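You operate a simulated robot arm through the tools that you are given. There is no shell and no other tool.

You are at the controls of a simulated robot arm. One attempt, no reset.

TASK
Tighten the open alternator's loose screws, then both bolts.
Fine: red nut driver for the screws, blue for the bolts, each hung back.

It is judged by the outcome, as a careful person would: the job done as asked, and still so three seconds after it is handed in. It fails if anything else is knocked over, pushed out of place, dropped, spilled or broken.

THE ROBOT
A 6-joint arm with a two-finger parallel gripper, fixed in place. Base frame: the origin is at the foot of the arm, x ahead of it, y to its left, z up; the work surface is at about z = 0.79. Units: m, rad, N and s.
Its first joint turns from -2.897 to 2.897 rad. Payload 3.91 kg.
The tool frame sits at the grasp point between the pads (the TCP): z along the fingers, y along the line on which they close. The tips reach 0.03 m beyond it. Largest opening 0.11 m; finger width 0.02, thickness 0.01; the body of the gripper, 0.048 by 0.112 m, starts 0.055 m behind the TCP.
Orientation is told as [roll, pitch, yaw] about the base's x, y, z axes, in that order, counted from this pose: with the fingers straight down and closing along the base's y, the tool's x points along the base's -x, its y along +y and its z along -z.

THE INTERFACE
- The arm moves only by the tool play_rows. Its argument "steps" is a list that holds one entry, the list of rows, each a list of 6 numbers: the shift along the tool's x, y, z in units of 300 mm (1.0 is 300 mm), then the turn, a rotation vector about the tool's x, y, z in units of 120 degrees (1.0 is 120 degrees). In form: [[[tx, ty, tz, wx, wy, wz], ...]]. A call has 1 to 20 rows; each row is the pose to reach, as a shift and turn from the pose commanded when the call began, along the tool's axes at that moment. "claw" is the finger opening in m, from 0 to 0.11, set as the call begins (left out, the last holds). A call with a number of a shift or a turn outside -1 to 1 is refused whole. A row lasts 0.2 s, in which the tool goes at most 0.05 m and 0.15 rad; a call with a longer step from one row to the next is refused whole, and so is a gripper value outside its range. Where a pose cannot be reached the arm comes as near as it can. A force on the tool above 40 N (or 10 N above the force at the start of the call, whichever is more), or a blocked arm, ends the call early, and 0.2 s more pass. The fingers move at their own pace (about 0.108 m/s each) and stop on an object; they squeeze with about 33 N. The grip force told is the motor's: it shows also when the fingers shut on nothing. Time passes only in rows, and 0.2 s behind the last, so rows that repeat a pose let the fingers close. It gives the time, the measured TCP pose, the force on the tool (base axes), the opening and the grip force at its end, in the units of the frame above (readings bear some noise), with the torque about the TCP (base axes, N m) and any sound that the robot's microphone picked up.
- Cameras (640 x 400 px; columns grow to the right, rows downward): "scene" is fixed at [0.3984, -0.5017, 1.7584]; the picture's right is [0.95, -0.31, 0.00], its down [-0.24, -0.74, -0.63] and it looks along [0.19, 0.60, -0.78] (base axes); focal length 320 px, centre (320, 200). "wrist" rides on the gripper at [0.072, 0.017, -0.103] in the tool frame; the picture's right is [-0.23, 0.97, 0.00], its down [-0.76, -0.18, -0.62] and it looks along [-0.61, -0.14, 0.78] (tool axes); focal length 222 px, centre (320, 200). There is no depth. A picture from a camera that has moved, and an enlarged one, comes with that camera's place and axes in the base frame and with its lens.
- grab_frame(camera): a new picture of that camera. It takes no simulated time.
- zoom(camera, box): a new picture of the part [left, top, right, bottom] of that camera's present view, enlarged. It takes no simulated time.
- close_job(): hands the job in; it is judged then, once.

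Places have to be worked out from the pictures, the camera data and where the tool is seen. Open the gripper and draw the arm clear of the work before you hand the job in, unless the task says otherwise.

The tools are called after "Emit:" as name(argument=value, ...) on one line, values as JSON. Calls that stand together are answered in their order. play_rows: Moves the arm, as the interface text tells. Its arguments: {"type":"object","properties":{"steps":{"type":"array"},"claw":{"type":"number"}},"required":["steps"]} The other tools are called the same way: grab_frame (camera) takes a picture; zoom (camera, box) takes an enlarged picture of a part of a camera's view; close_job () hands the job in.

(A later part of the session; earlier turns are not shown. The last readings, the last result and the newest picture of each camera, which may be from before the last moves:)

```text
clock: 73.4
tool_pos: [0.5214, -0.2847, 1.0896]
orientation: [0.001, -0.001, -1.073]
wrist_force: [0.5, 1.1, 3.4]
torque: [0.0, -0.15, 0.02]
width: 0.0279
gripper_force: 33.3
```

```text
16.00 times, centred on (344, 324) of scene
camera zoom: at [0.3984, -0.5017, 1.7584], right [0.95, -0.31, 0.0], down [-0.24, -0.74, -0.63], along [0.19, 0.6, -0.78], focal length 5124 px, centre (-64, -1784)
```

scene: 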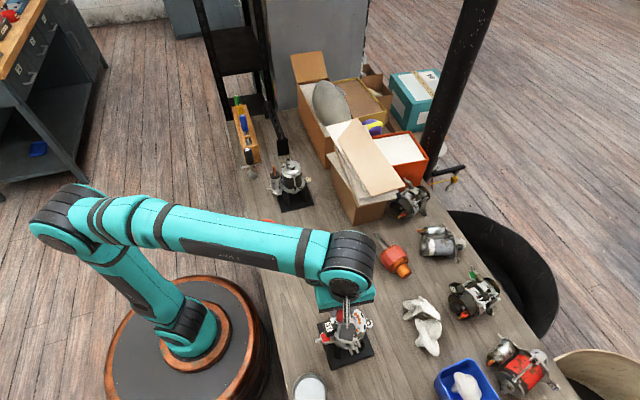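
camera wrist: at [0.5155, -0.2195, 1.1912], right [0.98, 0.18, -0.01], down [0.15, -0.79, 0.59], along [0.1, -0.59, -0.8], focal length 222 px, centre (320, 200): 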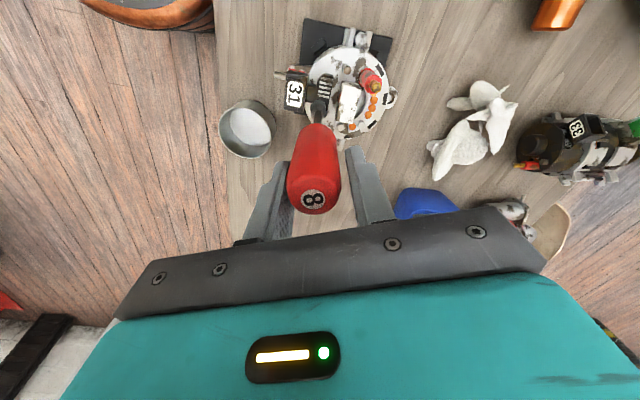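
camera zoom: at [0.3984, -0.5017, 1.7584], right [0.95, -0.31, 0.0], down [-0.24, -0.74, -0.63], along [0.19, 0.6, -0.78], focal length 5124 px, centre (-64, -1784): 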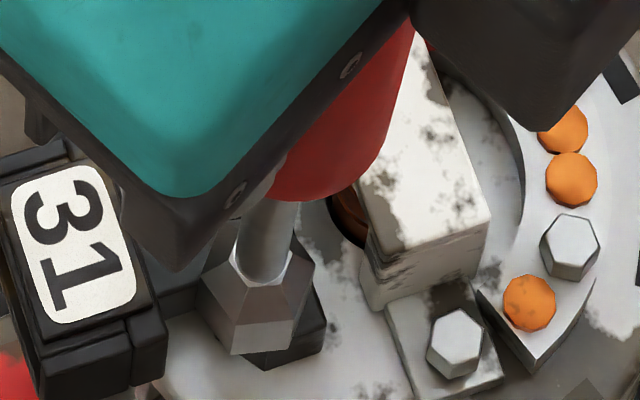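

Only slight force. I lift 30 mm to check how far the head has turned and dropped.

Emit:
play_rows(steps=[[[0, 0, -0.0167, 0, 0, 0], [0, 0, -0.05, 0, 0, 0], [0, 0, -0.1, 0, 0, 0], [0, 0, -0.15, 0, 0, 0]]])

Emit:
zoom(camera="scene", box=[337, 316, 351, 332])

Emit:
zoom(camera="wrist", box=[306, 75, 334, 105])

```text
clock: 74.4
tool_pos: [0.523, -0.2845, 1.1352]
orientation: [0.001, 0.001, -1.072]
wrist_force: [0.8, 0.7, -0.9]
torque: [-0.01, 0.0, 0.01]
width: 0.0279
gripper_force: 33.0
```

```text
16.00 times, centred on (344, 324) of scene
camera zoom: at [0.3984, -0.5017, 1.7584], right [0.95, -0.31, 0.0], down [-0.24, -0.74, -0.63], along [0.19, 0.6, -0.78], focal length 5124 px, centre (-64, -1784)
```

zoom: 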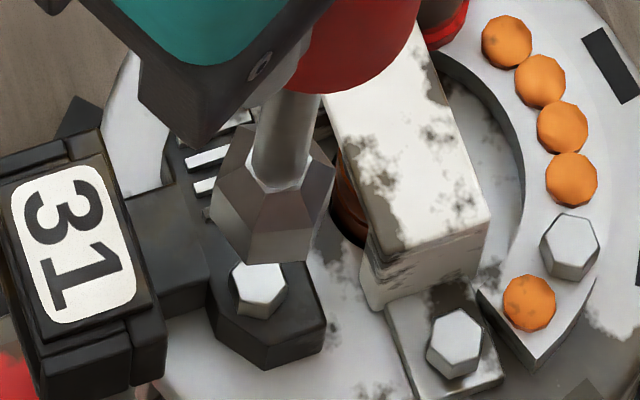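

```text
13.33 times, centred on (320, 90) of wrist
camera zoom: at [0.5021, -0.2132, 1.2396], right [0.96, 0.27, 0.0], down [0.21, -0.75, 0.62], along [0.17, -0.6, -0.78], focal length 2962 px, centre (320, 1667)
```

zoom: 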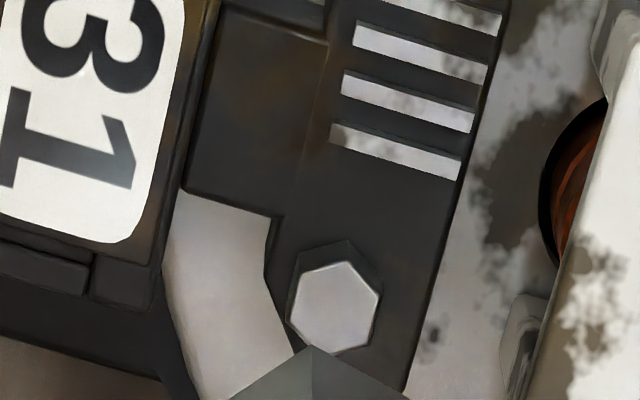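

The head has turned further and sits lower; the hex no longer lines up with the socket, so it may have slipped near the end. I zoom to judge whether the head is seated.

Emit:
zoom(camera="scene", box=[339, 326, 349, 334])

Emit:
zoom(camera="wrist", box=[310, 88, 334, 108])

```text
16.00 times, centred on (344, 330) of scene
camera zoom: at [0.3984, -0.5017, 1.7584], right [0.95, -0.31, 0.0], down [-0.24, -0.74, -0.63], along [0.19, 0.6, -0.78], focal length 5124 px, centre (-64, -1880)
```

zoom: 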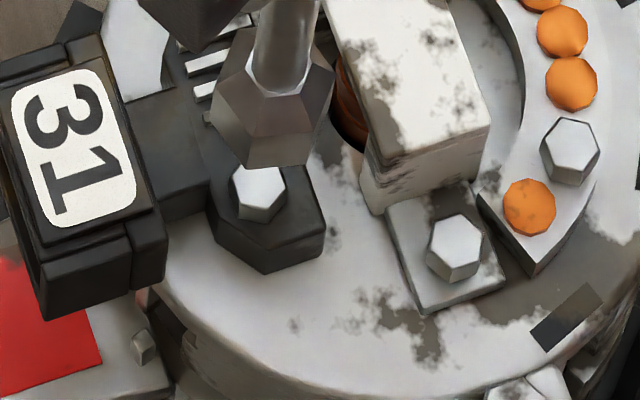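

```text
16.00 times, centred on (322, 98) of wrist
camera zoom: at [0.5021, -0.2132, 1.2396], right [0.96, 0.27, 0.0], down [0.21, -0.75, 0.62], along [0.17, -0.6, -0.78], focal length 3554 px, centre (288, 1832)
```

zoom: 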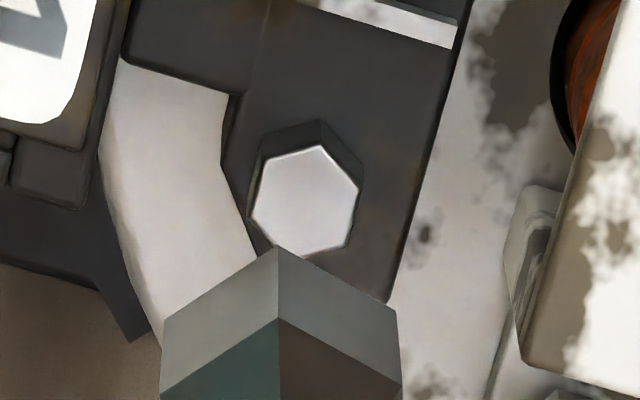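

To judge the seating reliably I want the same low-angle −y side view as at the start. I swing the wrist back counter-clockwise while backing away to (0.45, −0.51), then tilt.

Emit:
play_rows(steps=[[[-0.01, -0.01, -0.05, 0, 0, -0.0667], [-0.02, -0.03, -0.1, 0, 0, -0.1333], [-0.04, -0.05, -0.15, 0, 0, -0.2], [-0.07, -0.08, -0.2, 0, 0, -0.2667], [-0.1, -0.11, -0.217, 0, 0, -0.3333], [-0.12, -0.14, -0.217, 0, 0, -0.4], [-0.14, -0.17, -0.217, 0, 0, -0.4667], [-0.16, -0.2, -0.217, 0, 0, -0.5333], [-0.18, -0.23, -0.217, 0, 0, -0.6], [-0.2, -0.26, -0.217, 0, 0, -0.6667], [-0.22, -0.28, -0.217, 0, 0, -0.7333], [-0.24, -0.3, -0.217, 0, 0, -0.8], [-0.27, -0.32, -0.217, 0, 0, -0.8667], [-0.29, -0.35, -0.217, 0, 0, -0.9333], [-0.312, -0.371, -0.217, 0, 0, -1.0]]])

Emit:
play_rows(steps=[[[0.073, -0.025, 0.05, 0, 0, -0.0655], [0.146, -0.05, 0.1, 0, 0, -0.131], [0.219, -0.075, 0.15, 0, 0, -0.1965], [0.291, -0.099, 0.2, 0, 0, -0.262]]])

Emit:
play_rows(steps=[[[0, 0, 0.05, 0, -0.05, 0], [0, 0, 0.1, 0, -0.1, 0], [0, 0, 0.15, 0, -0.15, 0], [0, 0, 0.2, 0, -0.2, 0], [0, 0, 0.25, 0, -0.25, 0]]])

Emit:
grab_frame(camera="wrist")

```text
clock: 77.6
tool_pos: [0.4715, -0.4193, 1.199]
orientation: [-0.001, 0.001, 1.023]
wrist_force: [-0.7, 0.1, -0.2]
torque: [-0.04, -0.02, -0.04]
width: 0.0274
gripper_force: 32.9
```

```text
clock: 78.6
tool_pos: [0.4505, -0.5087, 1.1388]
orientation: [0.0, 0.0, 1.575]
wrist_force: [-0.5, 0.6, -0.2]
torque: [-0.06, -0.04, 0.03]
width: 0.0278
gripper_force: 33.4
```

```text
clock: 79.8
tool_pos: [0.4485, -0.5093, 1.0639]
orientation: [-0.002, -0.525, 1.573]
wrist_force: [0.0, 0.4, -0.6]
torque: [-0.09, -0.01, 0.02]
width: 0.0276
gripper_force: 32.7
```

```text
taken
camera wrist: at [0.4316, -0.6235, 1.118], right [-0.97, 0.2, 0.11], down [0.18, 0.35, 0.92], along [0.14, 0.92, -0.37], focal length 222 px, centre (320, 200)
```

wrist: 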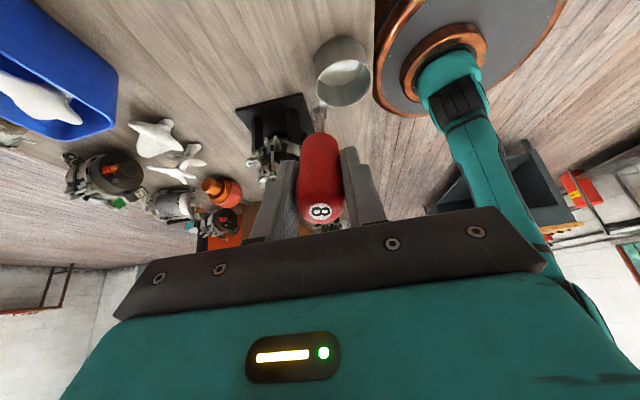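

The finger hides A. I shift 4 cm toward −x and 5 cm up so the alternator appears beside the shaft.

Emit:
play_rows(steps=[[[-0.04, 0.066, -0.072, 0, 0, 0], [-0.083, 0.133, -0.144, 0, 0, 0]]])

Emit:
grab_frame(camera="wrist")

Emit:
zoom(camera="wrist", box=[230, 110, 310, 160])

```text
clock: 80.3
tool_pos: [0.4257, -0.5083, 1.0809]
orientation: [-0.005, -0.516, 1.57]
wrist_force: [17.6, 6.1, -16.5]
torque: [-0.68, 2.47, 0.36]
width: 0.0276
gripper_force: 32.9
out of reach, approached as far as the arm can: row 1, 2
stopped in row 2: the force on the tool passed its limit at 52 N (the readings are from after the stop); the commanded pose is now the measured one
```

```text
taken
camera wrist: at [0.4071, -0.6216, 1.1354], right [-0.97, 0.2, 0.11], down [0.18, 0.35, 0.92], along [0.15, 0.91, -0.38], focal length 222 px, centre (320, 200)
```

wrist: 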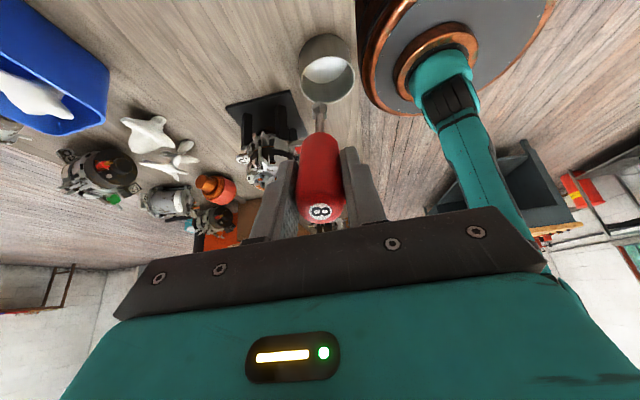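

```text
8.00 times, centred on (270, 135) of wrist
camera zoom: at [0.4071, -0.6216, 1.1354], right [-0.97, 0.2, 0.11], down [0.18, 0.35, 0.92], along [0.15, 0.91, -0.38], focal length 1777 px, centre (720, 720)
```

zoom: 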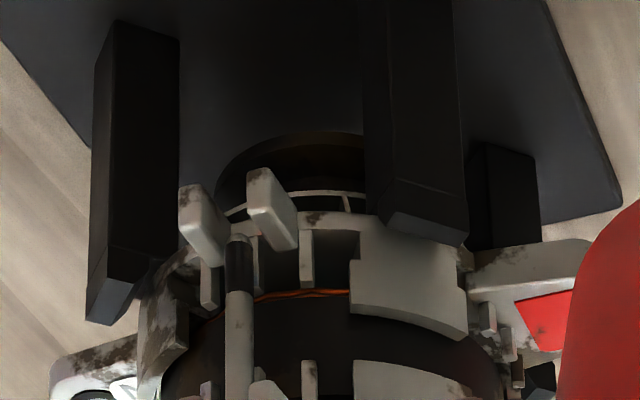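

Unexpected 52 N reading at the limit of reach. I stop and look at the scene to see what is touched before moving.

Emit:
grab_frame(camera="scene")

Emit:
zoom(camera="scene", box=[240, 240, 400, 400])

```text
taken
```

scene: 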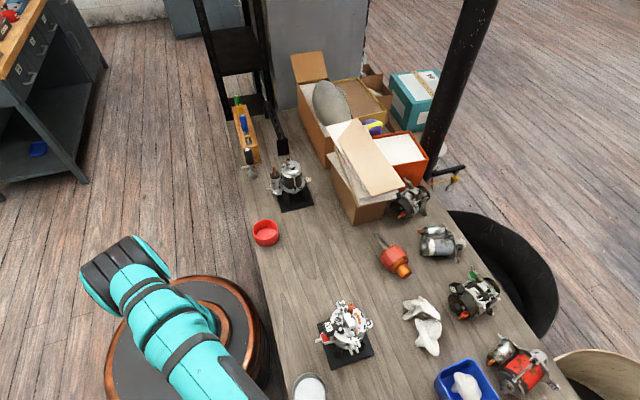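

```text
2.50 times, centred on (320, 320) of scene
camera zoom: at [0.3984, -0.5017, 1.7584], right [0.95, -0.31, 0.0], down [-0.24, -0.74, -0.63], along [0.19, 0.6, -0.78], focal length 801 px, centre (320, -100)
```

zoom: 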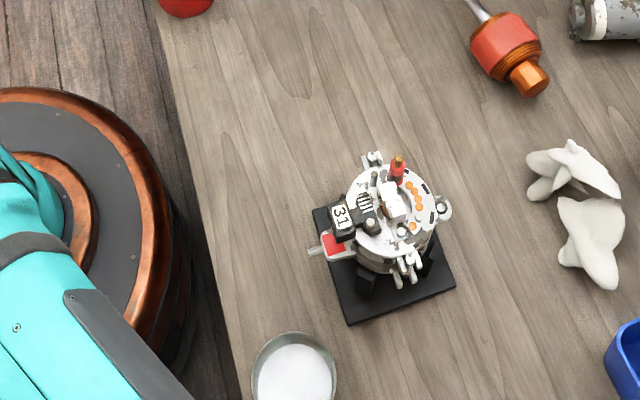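

Nothing on the bench has been disturbed; the push came from −x/above, i.e. the arm's own folded wrist. I back off the way I came (3 cm +x, 2 cm down) and check the force clears.

Emit:
play_rows(steps=[[[0.016, -0.05, 0.029, 0, 0, 0], [0.033, -0.1, 0.058, 0, 0, 0]]])

Emit:
grab_frame(camera="wrist")

```text
clock: 80.9
tool_pos: [0.4547, -0.5061, 1.0632]
orientation: [-0.005, -0.516, 1.57]
wrist_force: [0.3, -0.3, -1.0]
torque: [-0.04, -0.01, -0.03]
width: 0.0277
gripper_force: 33.4
```

```text
taken
camera wrist: at [0.4362, -0.6199, 1.1172], right [-0.97, 0.2, 0.11], down [0.17, 0.35, 0.92], along [0.15, 0.91, -0.38], focal length 222 px, centre (320, 200)
```

wrist: 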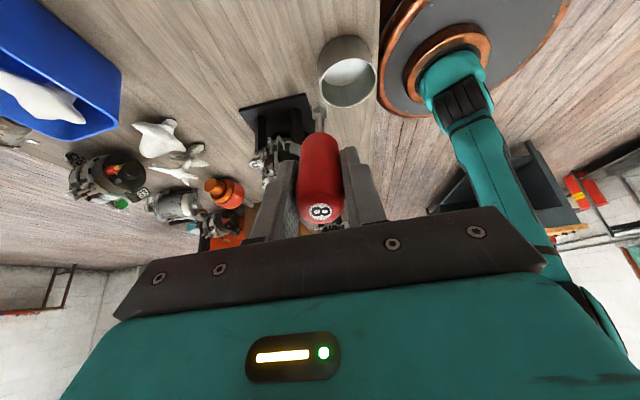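

Clear again. I go to the other side instead (TCP x ≈0.63, slightly higher), so the alternator shows to the right of the finger.

Emit:
play_rows(steps=[[[-0.024, -0.146, -0.032, 0, 0, 0], [-0.048, -0.292, -0.063, 0, 0, 0], [-0.072, -0.438, -0.095, 0, 0, 0], [-0.095, -0.583, -0.126, 0, 0, 0]]])

Emit:
grab_frame(camera="wrist")

```text
clock: 81.9
tool_pos: [0.6231, -0.4862, 1.0896]
orientation: [-0.015, -0.509, 1.569]
wrist_force: [-1.1, -0.7, -0.7]
torque: [-0.03, -0.02, -0.03]
width: 0.0277
gripper_force: 33.2
out of reach, approached as far as the arm can: row 3, 4
```

```text
taken
camera wrist: at [0.6055, -0.6003, 1.1448], right [-0.97, 0.21, 0.1], down [0.17, 0.36, 0.92], along [0.16, 0.91, -0.38], focal length 222 px, centre (320, 200)
```

wrist: 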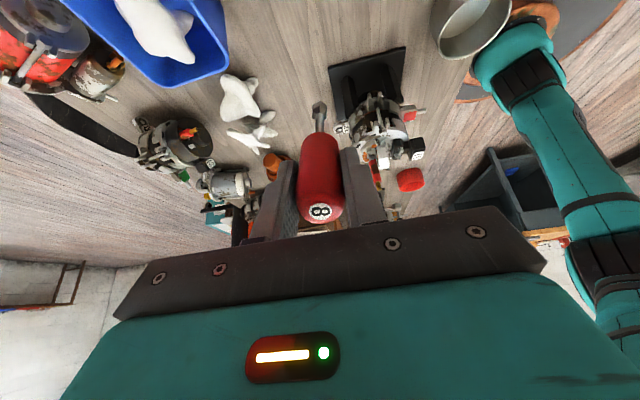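

The alternator is visible beside the finger now. I zoom on A and B.

Emit:
zoom(camera="wrist", box=[360, 120, 430, 170])

Emit:
zoom(camera="wrist", box=[380, 135, 412, 160])

```text
8.00 times, centred on (395, 145) of wrist
camera zoom: at [0.6055, -0.6003, 1.1448], right [-0.97, 0.21, 0.1], down [0.17, 0.36, 0.92], along [0.16, 0.91, -0.38], focal length 1777 px, centre (-280, 640)
```

zoom: 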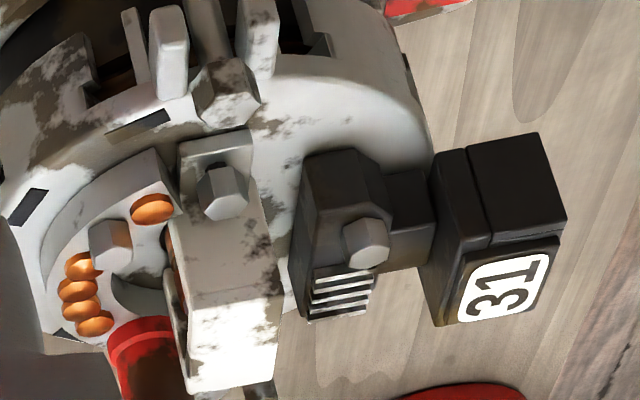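

```text
16.00 times, centred on (396, 148) of wrist
camera zoom: at [0.6055, -0.6003, 1.1448], right [-0.97, 0.21, 0.1], down [0.17, 0.36, 0.92], along [0.16, 0.91, -0.38], focal length 3554 px, centre (-896, 1040)
```

zoom: 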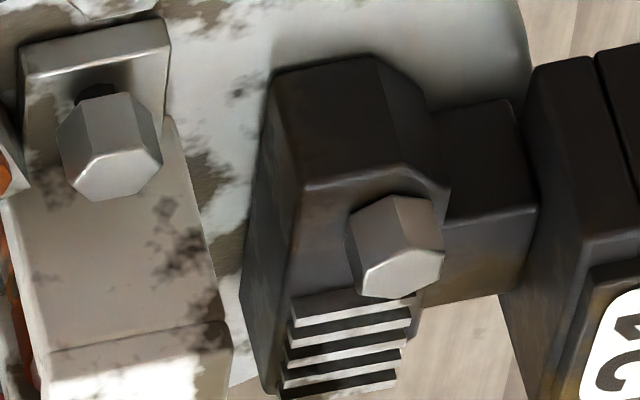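

A now sits flush with no shank showing, while B still shows its gap; the driver had slipped ~52° in the grip at the end, i.e. A is tight. I untilt, climb, and go above screw B with yaw ≈20° so the socket's hex matches B's.

Emit:
play_rows(steps=[[[-0.093, 0.036, -0.053, -0.0018, 0.061, 0], [-0.186, 0.072, -0.107, -0.0035, 0.122, 0], [-0.278, 0.107, -0.16, -0.0053, 0.182, 0], [-0.371, 0.143, -0.213, -0.007, 0.243, 0]]])

Emit:
play_rows(steps=[[[-0.046, 0.0106, 0, 0, 0, 0.0646], [-0.092, 0.0211, 0, 0, 0, 0.1293], [-0.137, 0.0317, 0, 0, 0, 0.1939], [-0.183, 0.0422, 0, 0, 0, 0.2585], [-0.229, 0.0528, 0.02, 0, 0, 0.3232], [-0.275, 0.0633, 0.05, 0, 0, 0.3878], [-0.32, 0.0739, 0.08, 0, 0, 0.4524], [-0.366, 0.0844, 0.11, 0, 0, 0.5171], [-0.412, 0.095, 0.133, 0, 0, 0.5817]]])

Emit:
zoom(camera="scene", box=[340, 312, 364, 340])

Emit:
zoom(camera="wrist", box=[300, 75, 340, 115])

```text
clock: 82.9
tool_pos: [0.5818, -0.4251, 1.1981]
orientation: [0.011, -0.007, 1.571]
wrist_force: [0.8, -0.1, -1.9]
torque: [0.07, 0.04, -0.03]
width: 0.0276
gripper_force: 33.2
```

```text
clock: 84.9
tool_pos: [0.554, -0.3011, 1.1599]
orientation: [0.011, 0.009, 0.351]
wrist_force: [0.7, -0.1, -1.0]
torque: [0.01, 0.04, 0.02]
width: 0.0277
gripper_force: 33.0
```

```text
14.29 times, centred on (352, 326) of scene
camera zoom: at [0.3984, -0.5017, 1.7584], right [0.95, -0.31, 0.0], down [-0.24, -0.74, -0.63], along [0.19, 0.6, -0.78], focal length 4575 px, centre (-137, -1600)
```

zoom: 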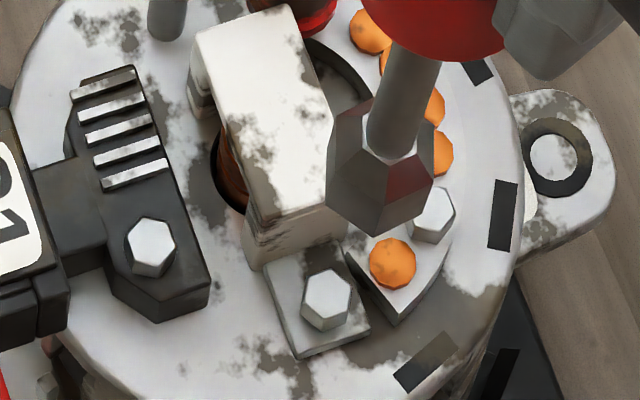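

```text
10.00 times, centred on (320, 95) of wrist
camera zoom: at [0.4801, -0.3112, 1.2641], right [-0.12, 0.99, 0.01], down [0.78, 0.09, 0.62], along [0.61, 0.08, -0.79], focal length 2221 px, centre (320, 1250)
```

zoom: 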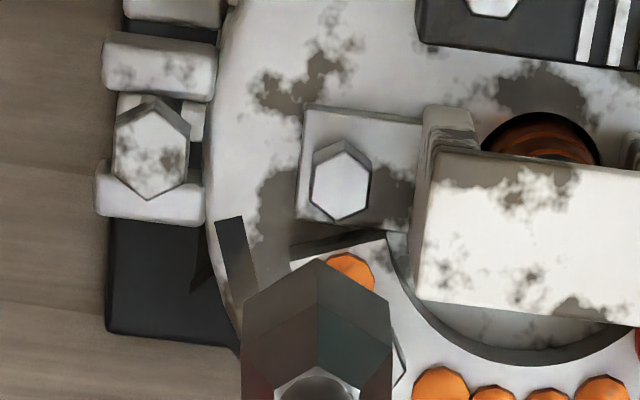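

B is in clear view from both cameras. The tool has a residual ~0.8° tilt; I remove it, shift the tip (−2.7, +5.7) mm toward B and lower 25 mm.

Emit:
play_rows(steps=[[[0.001, 0.011, 0, 0.0026, -0.0022, 0], [0.002, 0.021, 0, 0.0053, -0.0043, 0], [0.002, 0.021, 0.042, 0.0053, -0.0043, 0], [0.002, 0.021, 0.083, 0.0053, -0.0043, 0], [0.002, 0.021, 0.083, 0.0053, -0.0043, 0]]])

Emit:
zoom(camera="scene", box=[345, 318, 361, 338])

Emit:
zoom(camera="wrist", box=[300, 80, 340, 120])

```text
clock: 86.1
tool_pos: [0.5523, -0.2933, 1.1331]
orientation: [0.0, -0.004, 0.353]
wrist_force: [-0.1, -0.3, -1.0]
torque: [-0.01, 0.01, -0.01]
width: 0.0278
gripper_force: 33.1
```

```text
16.00 times, centred on (353, 328) of scene
camera zoom: at [0.3984, -0.5017, 1.7584], right [0.95, -0.31, 0.0], down [-0.24, -0.74, -0.63], along [0.19, 0.6, -0.78], focal length 5124 px, centre (-208, -1848)
```

zoom: 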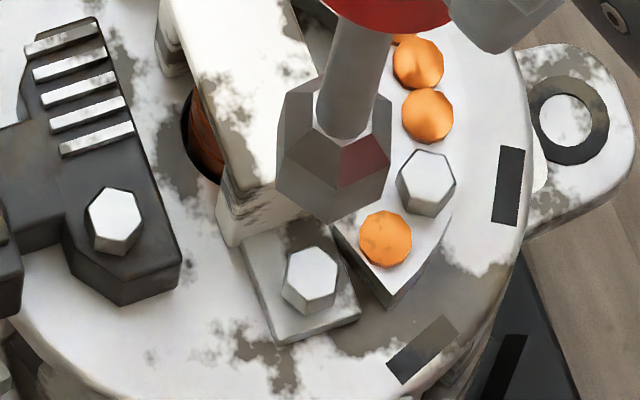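

```text
10.00 times, centred on (320, 100) of wrist
camera zoom: at [0.4763, -0.3031, 1.2373], right [-0.12, 0.99, 0.0], down [0.77, 0.1, 0.63], along [0.62, 0.08, -0.78], focal length 2221 px, centre (320, 1200)
```

zoom: 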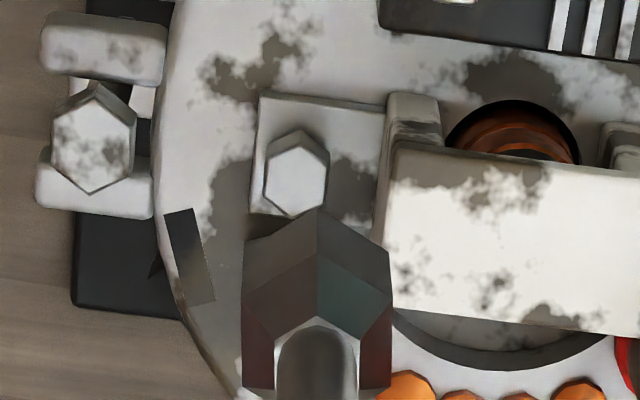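

Tip is roughly 2.2 mm too far in +y (x uncertain by a mm). I shift −2.2 mm in y, +0.9 in x and lower 26 mm for a closer comparison.

Emit:
play_rows(steps=[[[0, -0.008, 0, 0, 0, 0], [0, -0.008, 0.03, 0, 0, 0], [0, -0.008, 0.06, 0, 0, 0], [0, -0.008, 0.087, 0, 0, 0], [0, -0.008, 0.087, 0, 0, 0]]])

Emit:
zoom(camera="scene", box=[345, 318, 361, 338])

Emit:
zoom(camera="wrist", box=[304, 88, 336, 120])

```text
clock: 87.3
tool_pos: [0.552, -0.297, 1.1095]
orientation: [0.001, -0.003, 0.351]
wrist_force: [-0.7, -0.1, -1.0]
torque: [-0.01, 0.01, -0.02]
width: 0.0278
gripper_force: 32.7
```

```text
16.00 times, centred on (353, 328) of scene
camera zoom: at [0.3984, -0.5017, 1.7584], right [0.95, -0.31, 0.0], down [-0.24, -0.74, -0.63], along [0.19, 0.6, -0.78], focal length 5124 px, centre (-208, -1848)
```

zoom: 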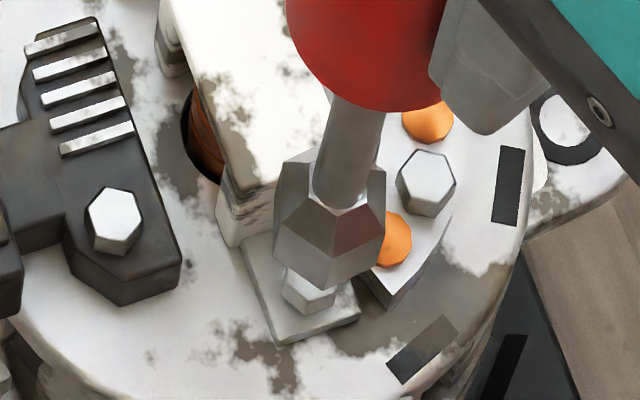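

```text
12.50 times, centred on (320, 104) of wrist
camera zoom: at [0.4767, -0.3056, 1.2131], right [-0.12, 0.99, 0.0], down [0.77, 0.1, 0.63], along [0.62, 0.08, -0.78], focal length 2776 px, centre (320, 1400)
```

zoom: 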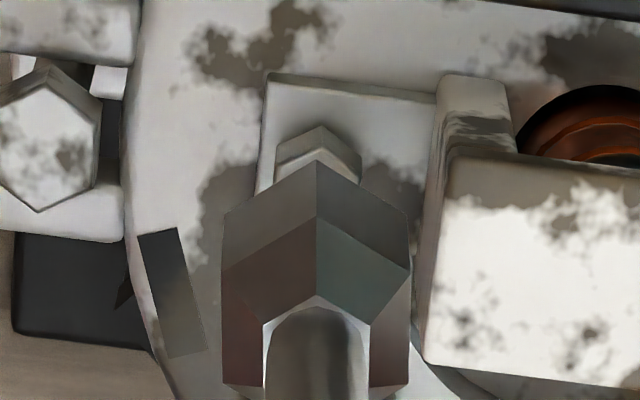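

Scene columns and wrist columns both put the tip within ~0.7 mm of B and the hexes agree within 2°. I trim (−0.5, −0.3) mm and lower 26 mm, slowing near contact.

Emit:
play_rows(steps=[[[0.002, -0.0003, 0.02, 0, 0, 0], [0.002, -0.0003, 0.04, 0, 0, 0], [0.002, -0.0003, 0.06, 0, 0, 0], [0.002, -0.0003, 0.07, 0, 0, 0], [0.002, -0.0003, 0.077, 0, 0, 0], [0.002, -0.0003, 0.083, 0, 0, 0], [0.002, -0.0003, 0.087, 0, 0, 0]]])

Emit:
zoom(camera="scene", box=[345, 318, 361, 338])

Emit:
zoom(camera="wrist", box=[304, 88, 336, 120])

```text
clock: 88.9
tool_pos: [0.5498, -0.2988, 1.0812]
orientation: [0.0, -0.001, 0.353]
wrist_force: [-1.2, 2.2, -1.7]
torque: [0.23, 0.06, 0.04]
width: 0.0275
gripper_force: 33.0
```

```text
16.00 times, centred on (353, 328) of scene
camera zoom: at [0.3984, -0.5017, 1.7584], right [0.95, -0.31, 0.0], down [-0.24, -0.74, -0.63], along [0.19, 0.6, -0.78], focal length 5124 px, centre (-208, -1848)
```

zoom: 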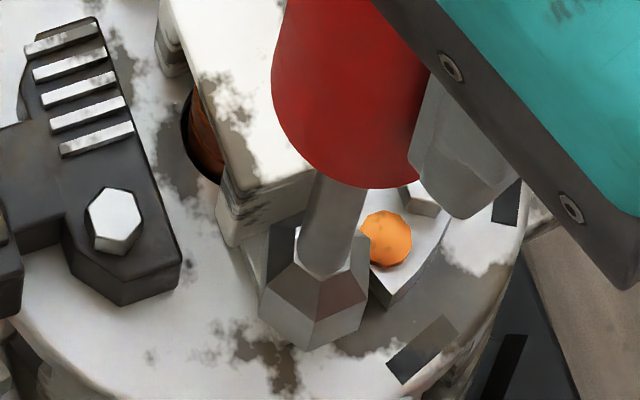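

```text
12.50 times, centred on (320, 104) of wrist
camera zoom: at [0.476, -0.3077, 1.1856], right [-0.12, 0.99, 0.0], down [0.78, 0.1, 0.62], along [0.62, 0.08, -0.78], focal length 2776 px, centre (320, 1400)
```

zoom: 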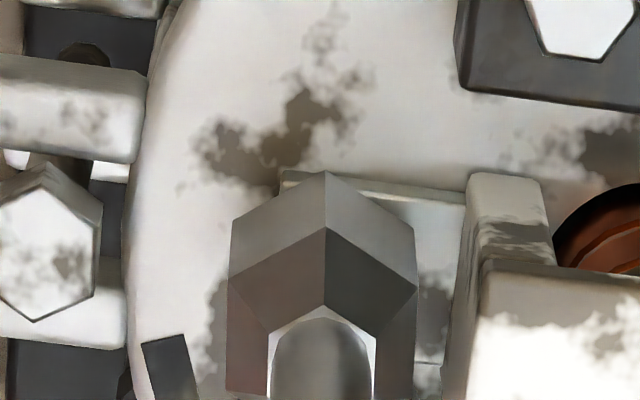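

The socket is past head-top height with only ~2 N side force, so it is on the head. I lower 3 mm more for better engagement.

Emit:
play_rows(steps=[[[0, 0, 0.0033, 0, 0, 0], [0, 0, 0.0067, 0, 0, 0], [0, 0, 0.01, 0, 0, 0]]])

```text
clock: 89.7
tool_pos: [0.5505, -0.298, 1.08]
orientation: [0.0, -0.003, 0.353]
wrist_force: [0.4, 0.6, -0.5]
torque: [-0.01, 0.0, 0.0]
width: 0.0275
gripper_force: 33.3
```

No force at all now. The tip is within ~1 mm of the TCP axis, so I turn purely about the tool axis: 120° clockwise.

Emit:
play_rows(steps=[[[0, 0, 0, 0, 0, 0.0667], [0, 0, 0, 0, 0, 0.1333], [0, 0, 0, 0, 0, 0.2], [0, 0, 0, 0, 0, 0.2667], [0, 0, 0, 0, 0, 0.3333], [0, 0, 0, 0, 0, 0.4], [0, 0, 0, 0, 0, 0.4667], [0, 0, 0, 0, 0, 0.5333], [0, 0, 0, 0, 0, 0.6], [0, 0, 0, 0, 0, 0.6667], [0, 0, 0, 0, 0, 0.7333], [0, 0, 0, 0, 0, 0.8], [0, 0, 0, 0, 0, 0.8667], [0, 0, 0, 0, 0, 0.9333], [0, 0, 0, 0, 0, 1.0]]])

Emit:
zoom(camera="wrist", box=[304, 88, 336, 120])

Emit:
zoom(camera="scene", box=[345, 318, 361, 338])

```text
clock: 92.9
tool_pos: [0.5508, -0.2978, 1.0802]
orientation: [0.002, 0.002, -1.745]
wrist_force: [-6.0, 0.1, -0.2]
torque: [-0.01, 0.87, -0.01]
width: 0.0275
gripper_force: 33.0
```

```text
12.50 times, centred on (320, 104) of wrist
camera zoom: at [0.5791, -0.2289, 1.1843], right [0.92, -0.39, 0.0], down [-0.31, -0.72, 0.62], along [-0.24, -0.57, -0.78], focal length 2776 px, centre (320, 1400)
```

zoom: 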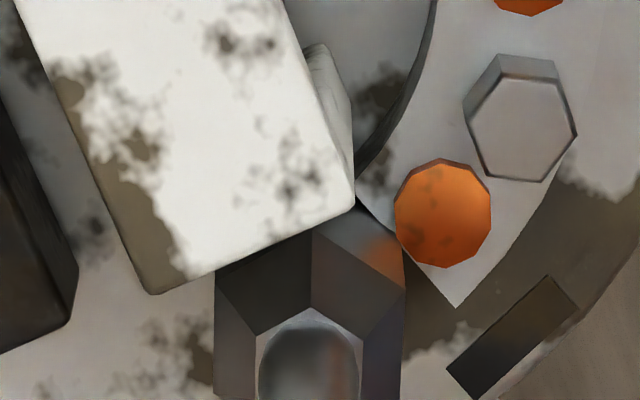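

```text
16.00 times, centred on (353, 328) of scene
camera zoom: at [0.3984, -0.5017, 1.7584], right [0.95, -0.31, 0.0], down [-0.24, -0.74, -0.63], along [0.19, 0.6, -0.78], focal length 5124 px, centre (-208, -1848)
```

zoom: 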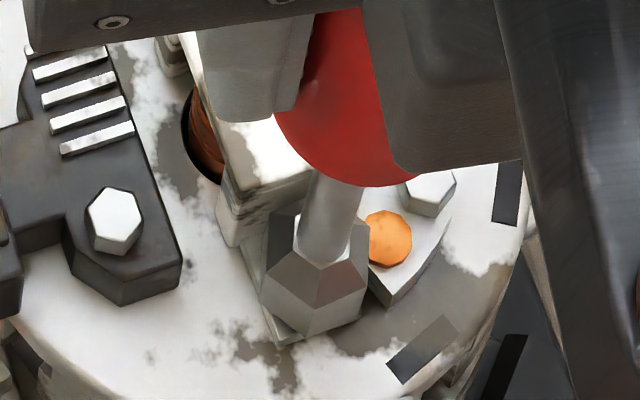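

About 6 N of side force toward −x: the socket is rubbing on its +x side. I shift 0.8 mm in −x and continue turning 86° clockwise.

Emit:
play_rows(steps=[[[-0.0005, -0.0026, 0, 0, 0, 0], [-0.0005, -0.0026, 0, 0, 0, 0.0667], [-0.0005, -0.0026, 0, 0, 0, 0.1333], [-0.0005, -0.0026, 0, 0, 0, 0.2], [-0.0005, -0.0026, 0, 0, 0, 0.2667], [-0.0005, -0.0026, 0, 0, 0, 0.3333], [-0.0005, -0.0026, 0, 0, 0, 0.4], [-0.0005, -0.0026, 0, 0, 0, 0.4667], [-0.0005, -0.0026, 0, 0, 0, 0.5333], [-0.0005, -0.0026, 0, 0, 0, 0.6], [-0.0005, -0.0026, 0, 0, 0, 0.6667], [-0.0005, -0.0026, 0, 0, 0, 0.7167]]])

Emit:
zoom(camera="wrist", box=[304, 88, 336, 120])

Emit:
zoom(camera="wrist", box=[240, 60, 400, 240])

```text
clock: 95.5
tool_pos: [0.5501, -0.2977, 1.0799]
orientation: [-0.002, 0.002, 3.038]
wrist_force: [-1.8, 1.7, 0.1]
torque: [0.23, 0.33, 0.05]
width: 0.0278
gripper_force: 33.0
```

```text
12.50 times, centred on (320, 104) of wrist
camera zoom: at [0.6201, -0.3216, 1.1842], right [-0.33, -0.95, 0.0], down [-0.74, 0.25, 0.62], along [-0.59, 0.2, -0.78], focal length 2776 px, centre (320, 1400)
```

zoom: 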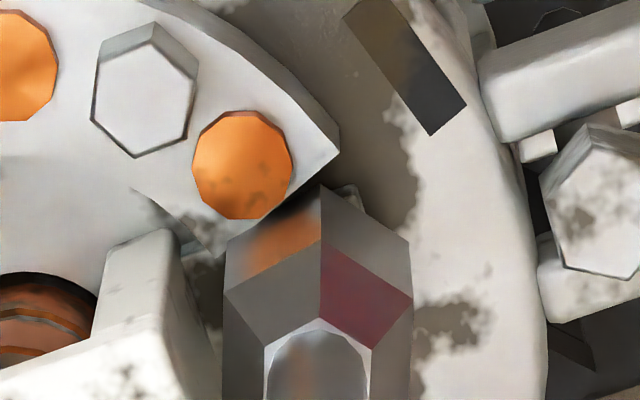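

```text
2.22 times, centred on (320, 150) of wrist
camera zoom: at [0.6201, -0.3216, 1.1842], right [-0.33, -0.95, 0.0], down [-0.74, 0.25, 0.62], along [-0.59, 0.2, -0.78], focal length 494 px, centre (320, 311)
```

zoom: 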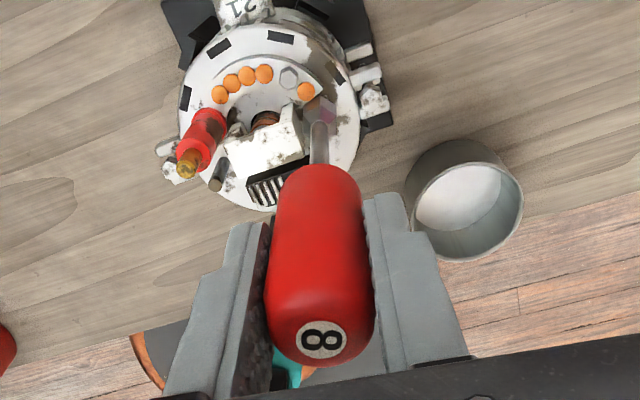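

Stroke done with little side load. For the next stroke I will re-grip in place: first lower gently until the socket rests on the tab.

Emit:
play_rows(steps=[[[0, 0, 0.0033, 0, 0, 0], [0, 0, 0.0067, 0, 0, 0], [0, 0, 0.01, 0, 0, 0]]])

```text
clock: 96.3
tool_pos: [0.5509, -0.2984, 1.0783]
orientation: [0.0, 0.005, 3.041]
wrist_force: [3.9, -1.0, 10.0]
torque: [-0.16, -0.46, -0.01]
width: 0.0277
gripper_force: 33.0
```

Resting on the tab with 10 N. I open to 34 mm so the driver stands, and look.

Emit:
play_rows(steps=[[[0, 0, -0.0017, 0, 0, 0], [0, 0, -0.0017, 0, 0, 0]]], claw=0.034)

Emit:
zoom(camera="wrist", box=[240, 60, 400, 240])

Emit:
zoom(camera="wrist", box=[304, 88, 336, 120])

```text
clock: 96.9
tool_pos: [0.5508, -0.2976, 1.0781]
orientation: [-0.002, 0.004, 3.039]
wrist_force: [0.0, -0.7, 0.5]
torque: [0.01, -0.05, 0.0]
width: 0.0341
gripper_force: 0.0
```

```text
2.22 times, centred on (320, 150) of wrist
camera zoom: at [0.6196, -0.3213, 1.1816], right [-0.32, -0.95, 0.0], down [-0.74, 0.25, 0.62], along [-0.59, 0.2, -0.78], focal length 494 px, centre (320, 311)
```

zoom: 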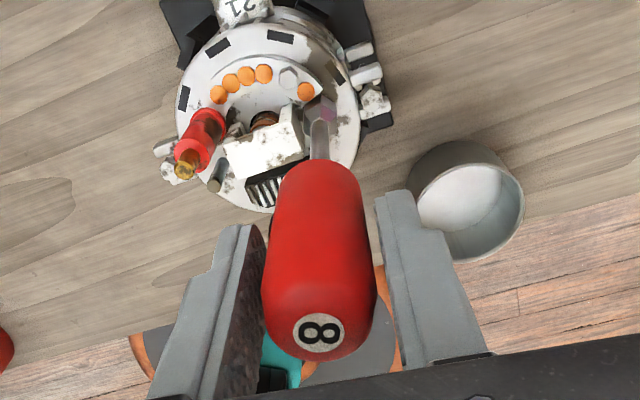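

```text
12.50 times, centred on (320, 104) of wrist
camera zoom: at [0.6196, -0.3213, 1.1816], right [-0.32, -0.95, 0.0], down [-0.74, 0.25, 0.62], along [-0.59, 0.2, -0.78], focal length 2776 px, centre (320, 1400)
```

zoom: 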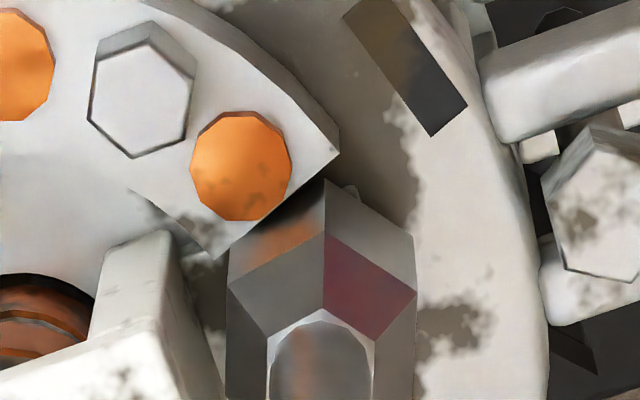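

The driver stands on the screw. I open a bit more (40 mm) and wind the gripper back counter-clockwise 300° around it.

Emit:
play_rows(steps=[[[0, 0, 0, 0, 0, -0.0667], [0, 0, 0, 0, 0, -0.1333], [0, 0, 0, 0, 0, -0.2], [0, 0, 0, 0, 0, -0.2667], [0, 0, 0, 0, 0, -0.3333], [0, 0, 0, 0, 0, -0.4], [0, 0, 0, 0, 0, -0.4667], [0, 0, 0, 0, 0, -0.5333], [0, 0, 0, 0, 0, -0.6], [0, 0, 0, 0, 0, -0.6667], [0, 0, 0, 0, 0, -0.7333], [0, 0, 0, 0, 0, -0.8], [0, 0, 0, 0, 0, -0.8667], [0, 0, 0, 0, 0, -0.9333], [0, 0, 0, 0, 0, -1.0]]], claw=0.04)

Emit:
play_rows(steps=[[[0, 0, 0, 0, 0, -0.0667], [0, 0, 0, 0, 0, -0.1333], [0, 0, 0, 0, 0, -0.2], [0, 0, 0, 0, 0, -0.2667], [0, 0, 0, 0, 0, -0.3333], [0, 0, 0, 0, 0, -0.4], [0, 0, 0, 0, 0, -0.4667], [0, 0, 0, 0, 0, -0.5333], [0, 0, 0, 0, 0, -0.6], [0, 0, 0, 0, 0, -0.6667], [0, 0, 0, 0, 0, -0.7333], [0, 0, 0, 0, 0, -0.8], [0, 0, 0, 0, 0, -0.8667], [0, 0, 0, 0, 0, -0.9333], [0, 0, 0, 0, 0, -1.0]]])

Emit:
play_rows(steps=[[[0, 0, 0, 0, 0, -0.0667], [0, 0, 0, 0, 0, -0.1333], [0, 0, 0, 0, 0, -0.2], [0, 0, 0, 0, 0, -0.2667], [0, 0, 0, 0, 0, -0.3333], [0, 0, 0, 0, 0, -0.4], [0, 0, 0, 0, 0, -0.45], [0, 0, 0, 0, 0, -0.5]]])

Emit:
zoom(camera="wrist", box=[240, 60, 400, 240])

Emit:
zoom(camera="scene", box=[335, 300, 371, 345])

```text
clock: 100.1
tool_pos: [0.5516, -0.2967, 1.0788]
orientation: [0.003, 0.0, -1.146]
wrist_force: [0.8, 0.1, -0.3]
torque: [0.02, -0.02, 0.01]
width: 0.0403
gripper_force: 0.1
```

```text
clock: 103.3
tool_pos: [0.5505, -0.2979, 1.0789]
orientation: [-0.002, -0.002, 0.948]
wrist_force: [-0.1, 0.1, 0.5]
torque: [-0.01, 0.01, 0.01]
width: 0.0399
gripper_force: 0.0
```

```text
clock: 105.1
tool_pos: [0.5497, -0.2983, 1.0781]
orientation: [-0.004, 0.0, 1.996]
wrist_force: [0.1, -0.3, -0.9]
torque: [-0.02, -0.02, -0.02]
width: 0.04
gripper_force: 0.0
```

```text
2.22 times, centred on (320, 150) of wrist
camera zoom: at [0.5643, -0.3704, 1.1811], right [-0.98, -0.19, 0.0], down [-0.15, 0.77, 0.62], along [-0.12, 0.61, -0.78], focal length 494 px, centre (320, 311)
```

zoom: 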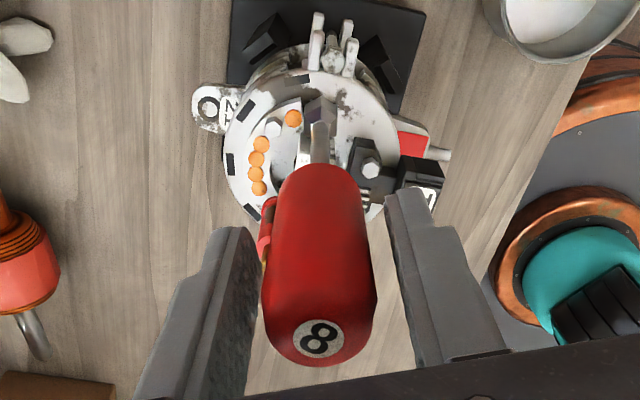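

```text
8.89 times, centred on (353, 322) of scene
camera zoom: at [0.3984, -0.5017, 1.7584], right [0.95, -0.31, 0.0], down [-0.24, -0.74, -0.63], along [0.19, 0.6, -0.78], focal length 2846 px, centre (27, -889)
```

zoom: 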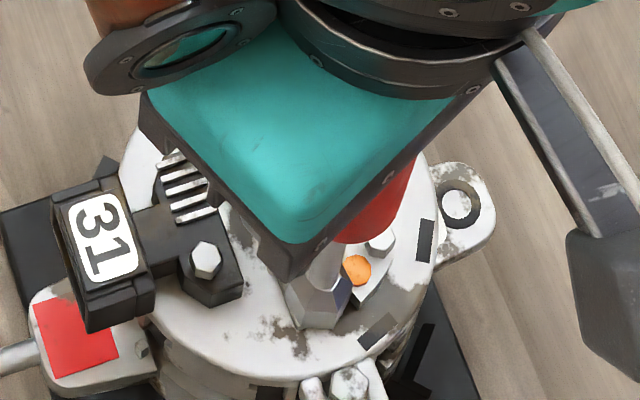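

The driver stayed standing. I close on the handle at yaw 114° and check its pose.

Emit:
play_rows(steps=[[[0, 0, 0, 0, 0, 0], [0, 0, 0, 0, 0, 0], [0, 0, 0, 0, 0, 0]]], claw=0.01)

Emit:
zoom(camera="wrist", box=[304, 88, 336, 120])

Emit:
zoom(camera="wrist", box=[240, 60, 400, 240])

```text
clock: 105.9
tool_pos: [0.5506, -0.2967, 1.0777]
orientation: [-0.002, 0.0, 1.994]
wrist_force: [0.2, -0.4, 0.6]
torque: [-0.06, 0.05, 0.0]
width: 0.0277
gripper_force: 33.2
```

```text
12.50 times, centred on (320, 104) of wrist
camera zoom: at [0.5642, -0.3705, 1.1811], right [-0.98, -0.19, 0.0], down [-0.15, 0.77, 0.62], along [-0.12, 0.61, -0.78], focal length 2776 px, centre (320, 1400)
```

zoom: 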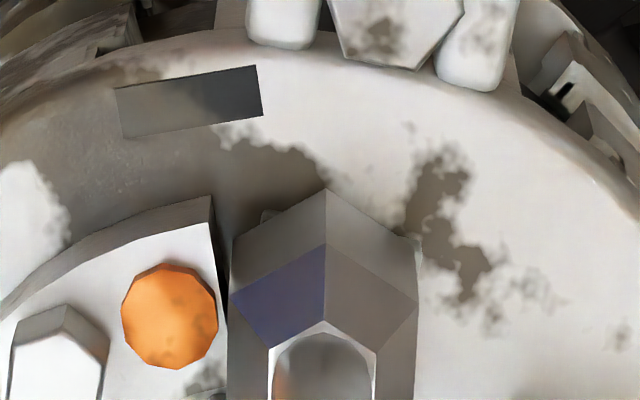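

```text
2.22 times, centred on (320, 150) of wrist
camera zoom: at [0.5642, -0.3705, 1.1811], right [-0.98, -0.19, 0.0], down [-0.15, 0.77, 0.62], along [-0.12, 0.61, -0.78], focal length 494 px, centre (320, 311)
```

zoom: 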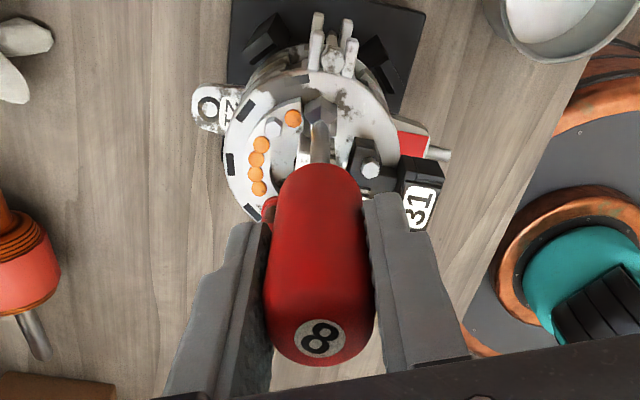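

Well centred again (tip ≈1 mm off axis). I raise 0.7 mm and turn 120° clockwise.

Emit:
play_rows(steps=[[[0.0001, 0.0005, -0.0025, 0, 0, 0.0667], [0.0002, 0.0011, -0.0025, 0, 0, 0.1333], [0.0002, 0.0016, -0.0025, 0, 0, 0.2], [0.0001, 0.0022, -0.0025, 0, 0, 0.2667], [0, 0.0027, -0.0025, 0, 0, 0.3333], [-0.0002, 0.0032, -0.0025, 0, 0, 0.4], [-0.0005, 0.0037, -0.0025, 0, 0, 0.4667], [-0.001, 0.0041, -0.0025, 0, 0, 0.5333], [-0.0014, 0.0044, -0.0025, 0, 0, 0.6], [-0.0018, 0.0047, -0.0025, 0, 0, 0.6667], [-0.0023, 0.005, -0.0025, 0, 0, 0.7333], [-0.0028, 0.0051, -0.0025, 0, 0, 0.8], [-0.0033, 0.0052, -0.0025, 0, 0, 0.8667], [-0.0039, 0.0052, -0.0025, 0, 0, 0.9333], [-0.0045, 0.0052, -0.0025, 0, 0, 1.0]]])

Emit:
zoom(camera="wrist", box=[304, 88, 336, 120])

```text
clock: 109.1
tool_pos: [0.5471, -0.2973, 1.0778]
orientation: [0.003, -0.003, -0.103]
wrist_force: [2.8, -0.1, -0.1]
torque: [0.09, -0.34, -0.01]
width: 0.0277
gripper_force: 33.1
```

```text
12.50 times, centred on (320, 104) of wrist
camera zoom: at [0.4766, -0.2726, 1.182], right [0.33, 0.95, 0.0], down [0.74, -0.26, 0.63], along [0.59, -0.2, -0.78], focal length 2776 px, centre (320, 1400)
```

zoom: 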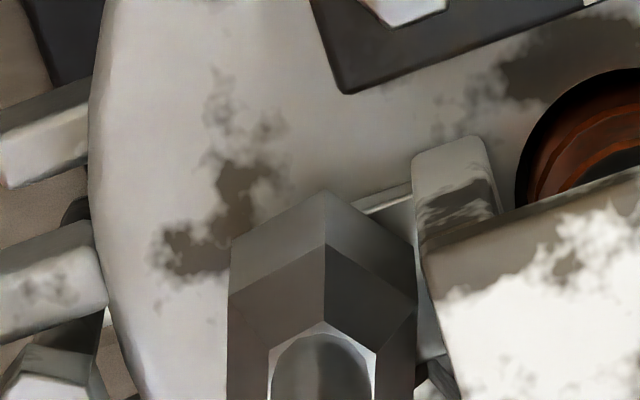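

Turning freely, no slip in the grip. I continue 120° more.

Emit:
play_rows(steps=[[[0.0001, 0.0005, 0, 0, 0, 0.0667], [0.0002, 0.0011, 0, 0, 0, 0.1333], [0.0002, 0.0016, 0, 0, 0, 0.2], [0.0001, 0.0022, 0, 0, 0, 0.2667], [0, 0.0027, 0, 0, 0, 0.3333], [-0.0002, 0.0032, 0, 0, 0, 0.4], [-0.0005, 0.0037, 0, 0, 0, 0.4667], [-0.001, 0.0041, 0, 0, 0, 0.5333], [-0.0014, 0.0044, 0, 0, 0, 0.6], [-0.0018, 0.0047, 0, 0, 0, 0.6667], [-0.0023, 0.005, 0, 0, 0, 0.7333], [-0.0028, 0.0051, 0, 0, 0, 0.8], [-0.0033, 0.0052, 0, 0, 0, 0.8667], [-0.0039, 0.0052, 0, 0, 0, 0.9333], [-0.0045, 0.0052, 0, 0, 0, 1.0]]])

Emit:
zoom(camera="wrist", box=[304, 88, 336, 120])

Emit:
zoom(camera="wrist", box=[240, 60, 400, 240])

```text
clock: 112.3
tool_pos: [0.5512, -0.2973, 1.078]
orientation: [0.002, 0.003, -2.196]
wrist_force: [-0.2, 0.1, 1.2]
torque: [0.0, -0.03, -0.01]
width: 0.0275
gripper_force: 33.0
```

```text
12.50 times, centred on (320, 104) of wrist
camera zoom: at [0.6058, -0.2469, 1.1822], right [0.66, -0.76, 0.0], down [-0.59, -0.51, 0.62], along [-0.47, -0.41, -0.78], focal length 2776 px, centre (320, 1400)
```

zoom: 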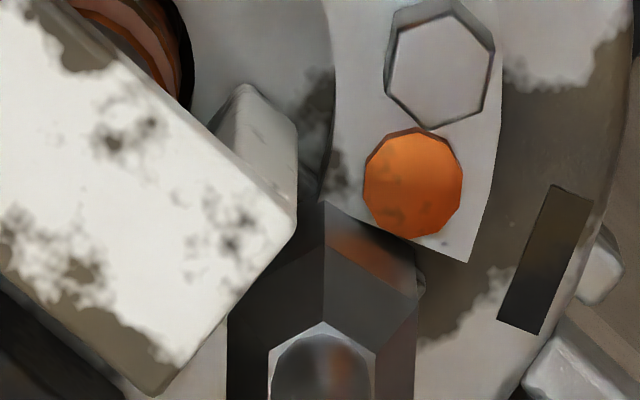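

```text
2.22 times, centred on (320, 150) of wrist
camera zoom: at [0.6058, -0.2469, 1.1822], right [0.66, -0.76, 0.0], down [-0.59, -0.51, 0.62], along [-0.47, -0.41, -0.78], focal length 494 px, centre (320, 311)
```

zoom: 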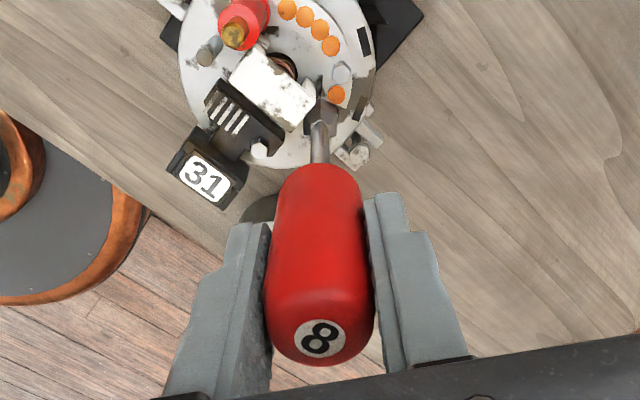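

No slip yet. I continue the remaining 60° and check whether the handle begins to slip in the grip.

Emit:
play_rows(steps=[[[0.0001, 0.0005, 0, 0, 0, 0.0667], [0.0002, 0.0011, 0, 0, 0, 0.1333], [0.0002, 0.0016, 0, 0, 0, 0.2], [0.0001, 0.0022, 0, 0, 0, 0.2667], [0, 0.0027, 0, 0, 0, 0.3333], [-0.0002, 0.0032, 0, 0, 0, 0.4], [-0.0005, 0.0037, 0, 0, 0, 0.4667], [-0.0007, 0.0039, 0, 0, 0, 0.5]]])

Emit:
zoom(camera="wrist", box=[304, 88, 336, 120])

Emit:
zoom(camera="wrist", box=[240, 60, 400, 240])

Emit:
zoom(camera="scene", box=[345, 318, 361, 338])

```text
clock: 114.1
tool_pos: [0.5527, -0.2963, 1.079]
orientation: [-0.003, 0.003, 3.039]
wrist_force: [-1.1, 0.4, 0.0]
torque: [-0.02, 0.14, 0.07]
width: 0.0279
gripper_force: 33.2
```

```text
12.50 times, centred on (320, 104) of wrist
camera zoom: at [0.6205, -0.3205, 1.1823], right [-0.33, -0.95, 0.0], down [-0.74, 0.25, 0.62], along [-0.59, 0.2, -0.78], focal length 2776 px, centre (320, 1400)
```

zoom: 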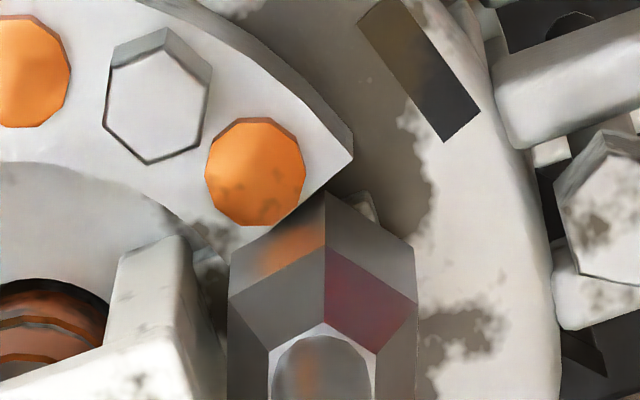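

```text
2.22 times, centred on (320, 150) of wrist
camera zoom: at [0.6205, -0.3205, 1.1823], right [-0.33, -0.95, 0.0], down [-0.74, 0.25, 0.62], along [-0.59, 0.2, -0.78], focal length 494 px, centre (320, 311)
```

zoom: 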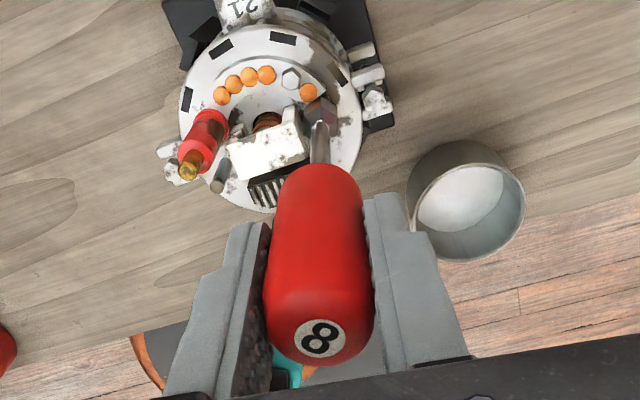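

```text
16.00 times, centred on (353, 328) of scene
camera zoom: at [0.3984, -0.5017, 1.7584], right [0.95, -0.31, 0.0], down [-0.24, -0.74, -0.63], along [0.19, 0.6, -0.78], focal length 5124 px, centre (-208, -1848)
```

zoom: 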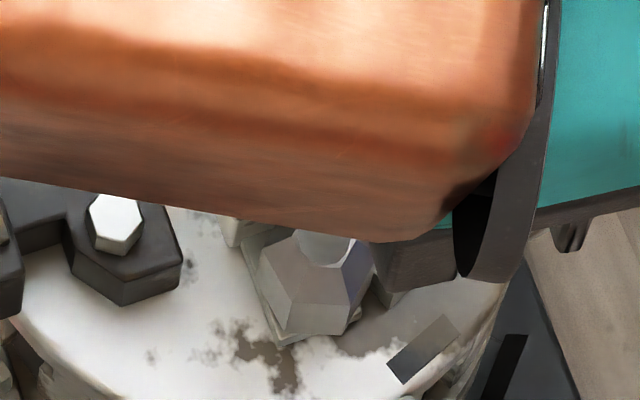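

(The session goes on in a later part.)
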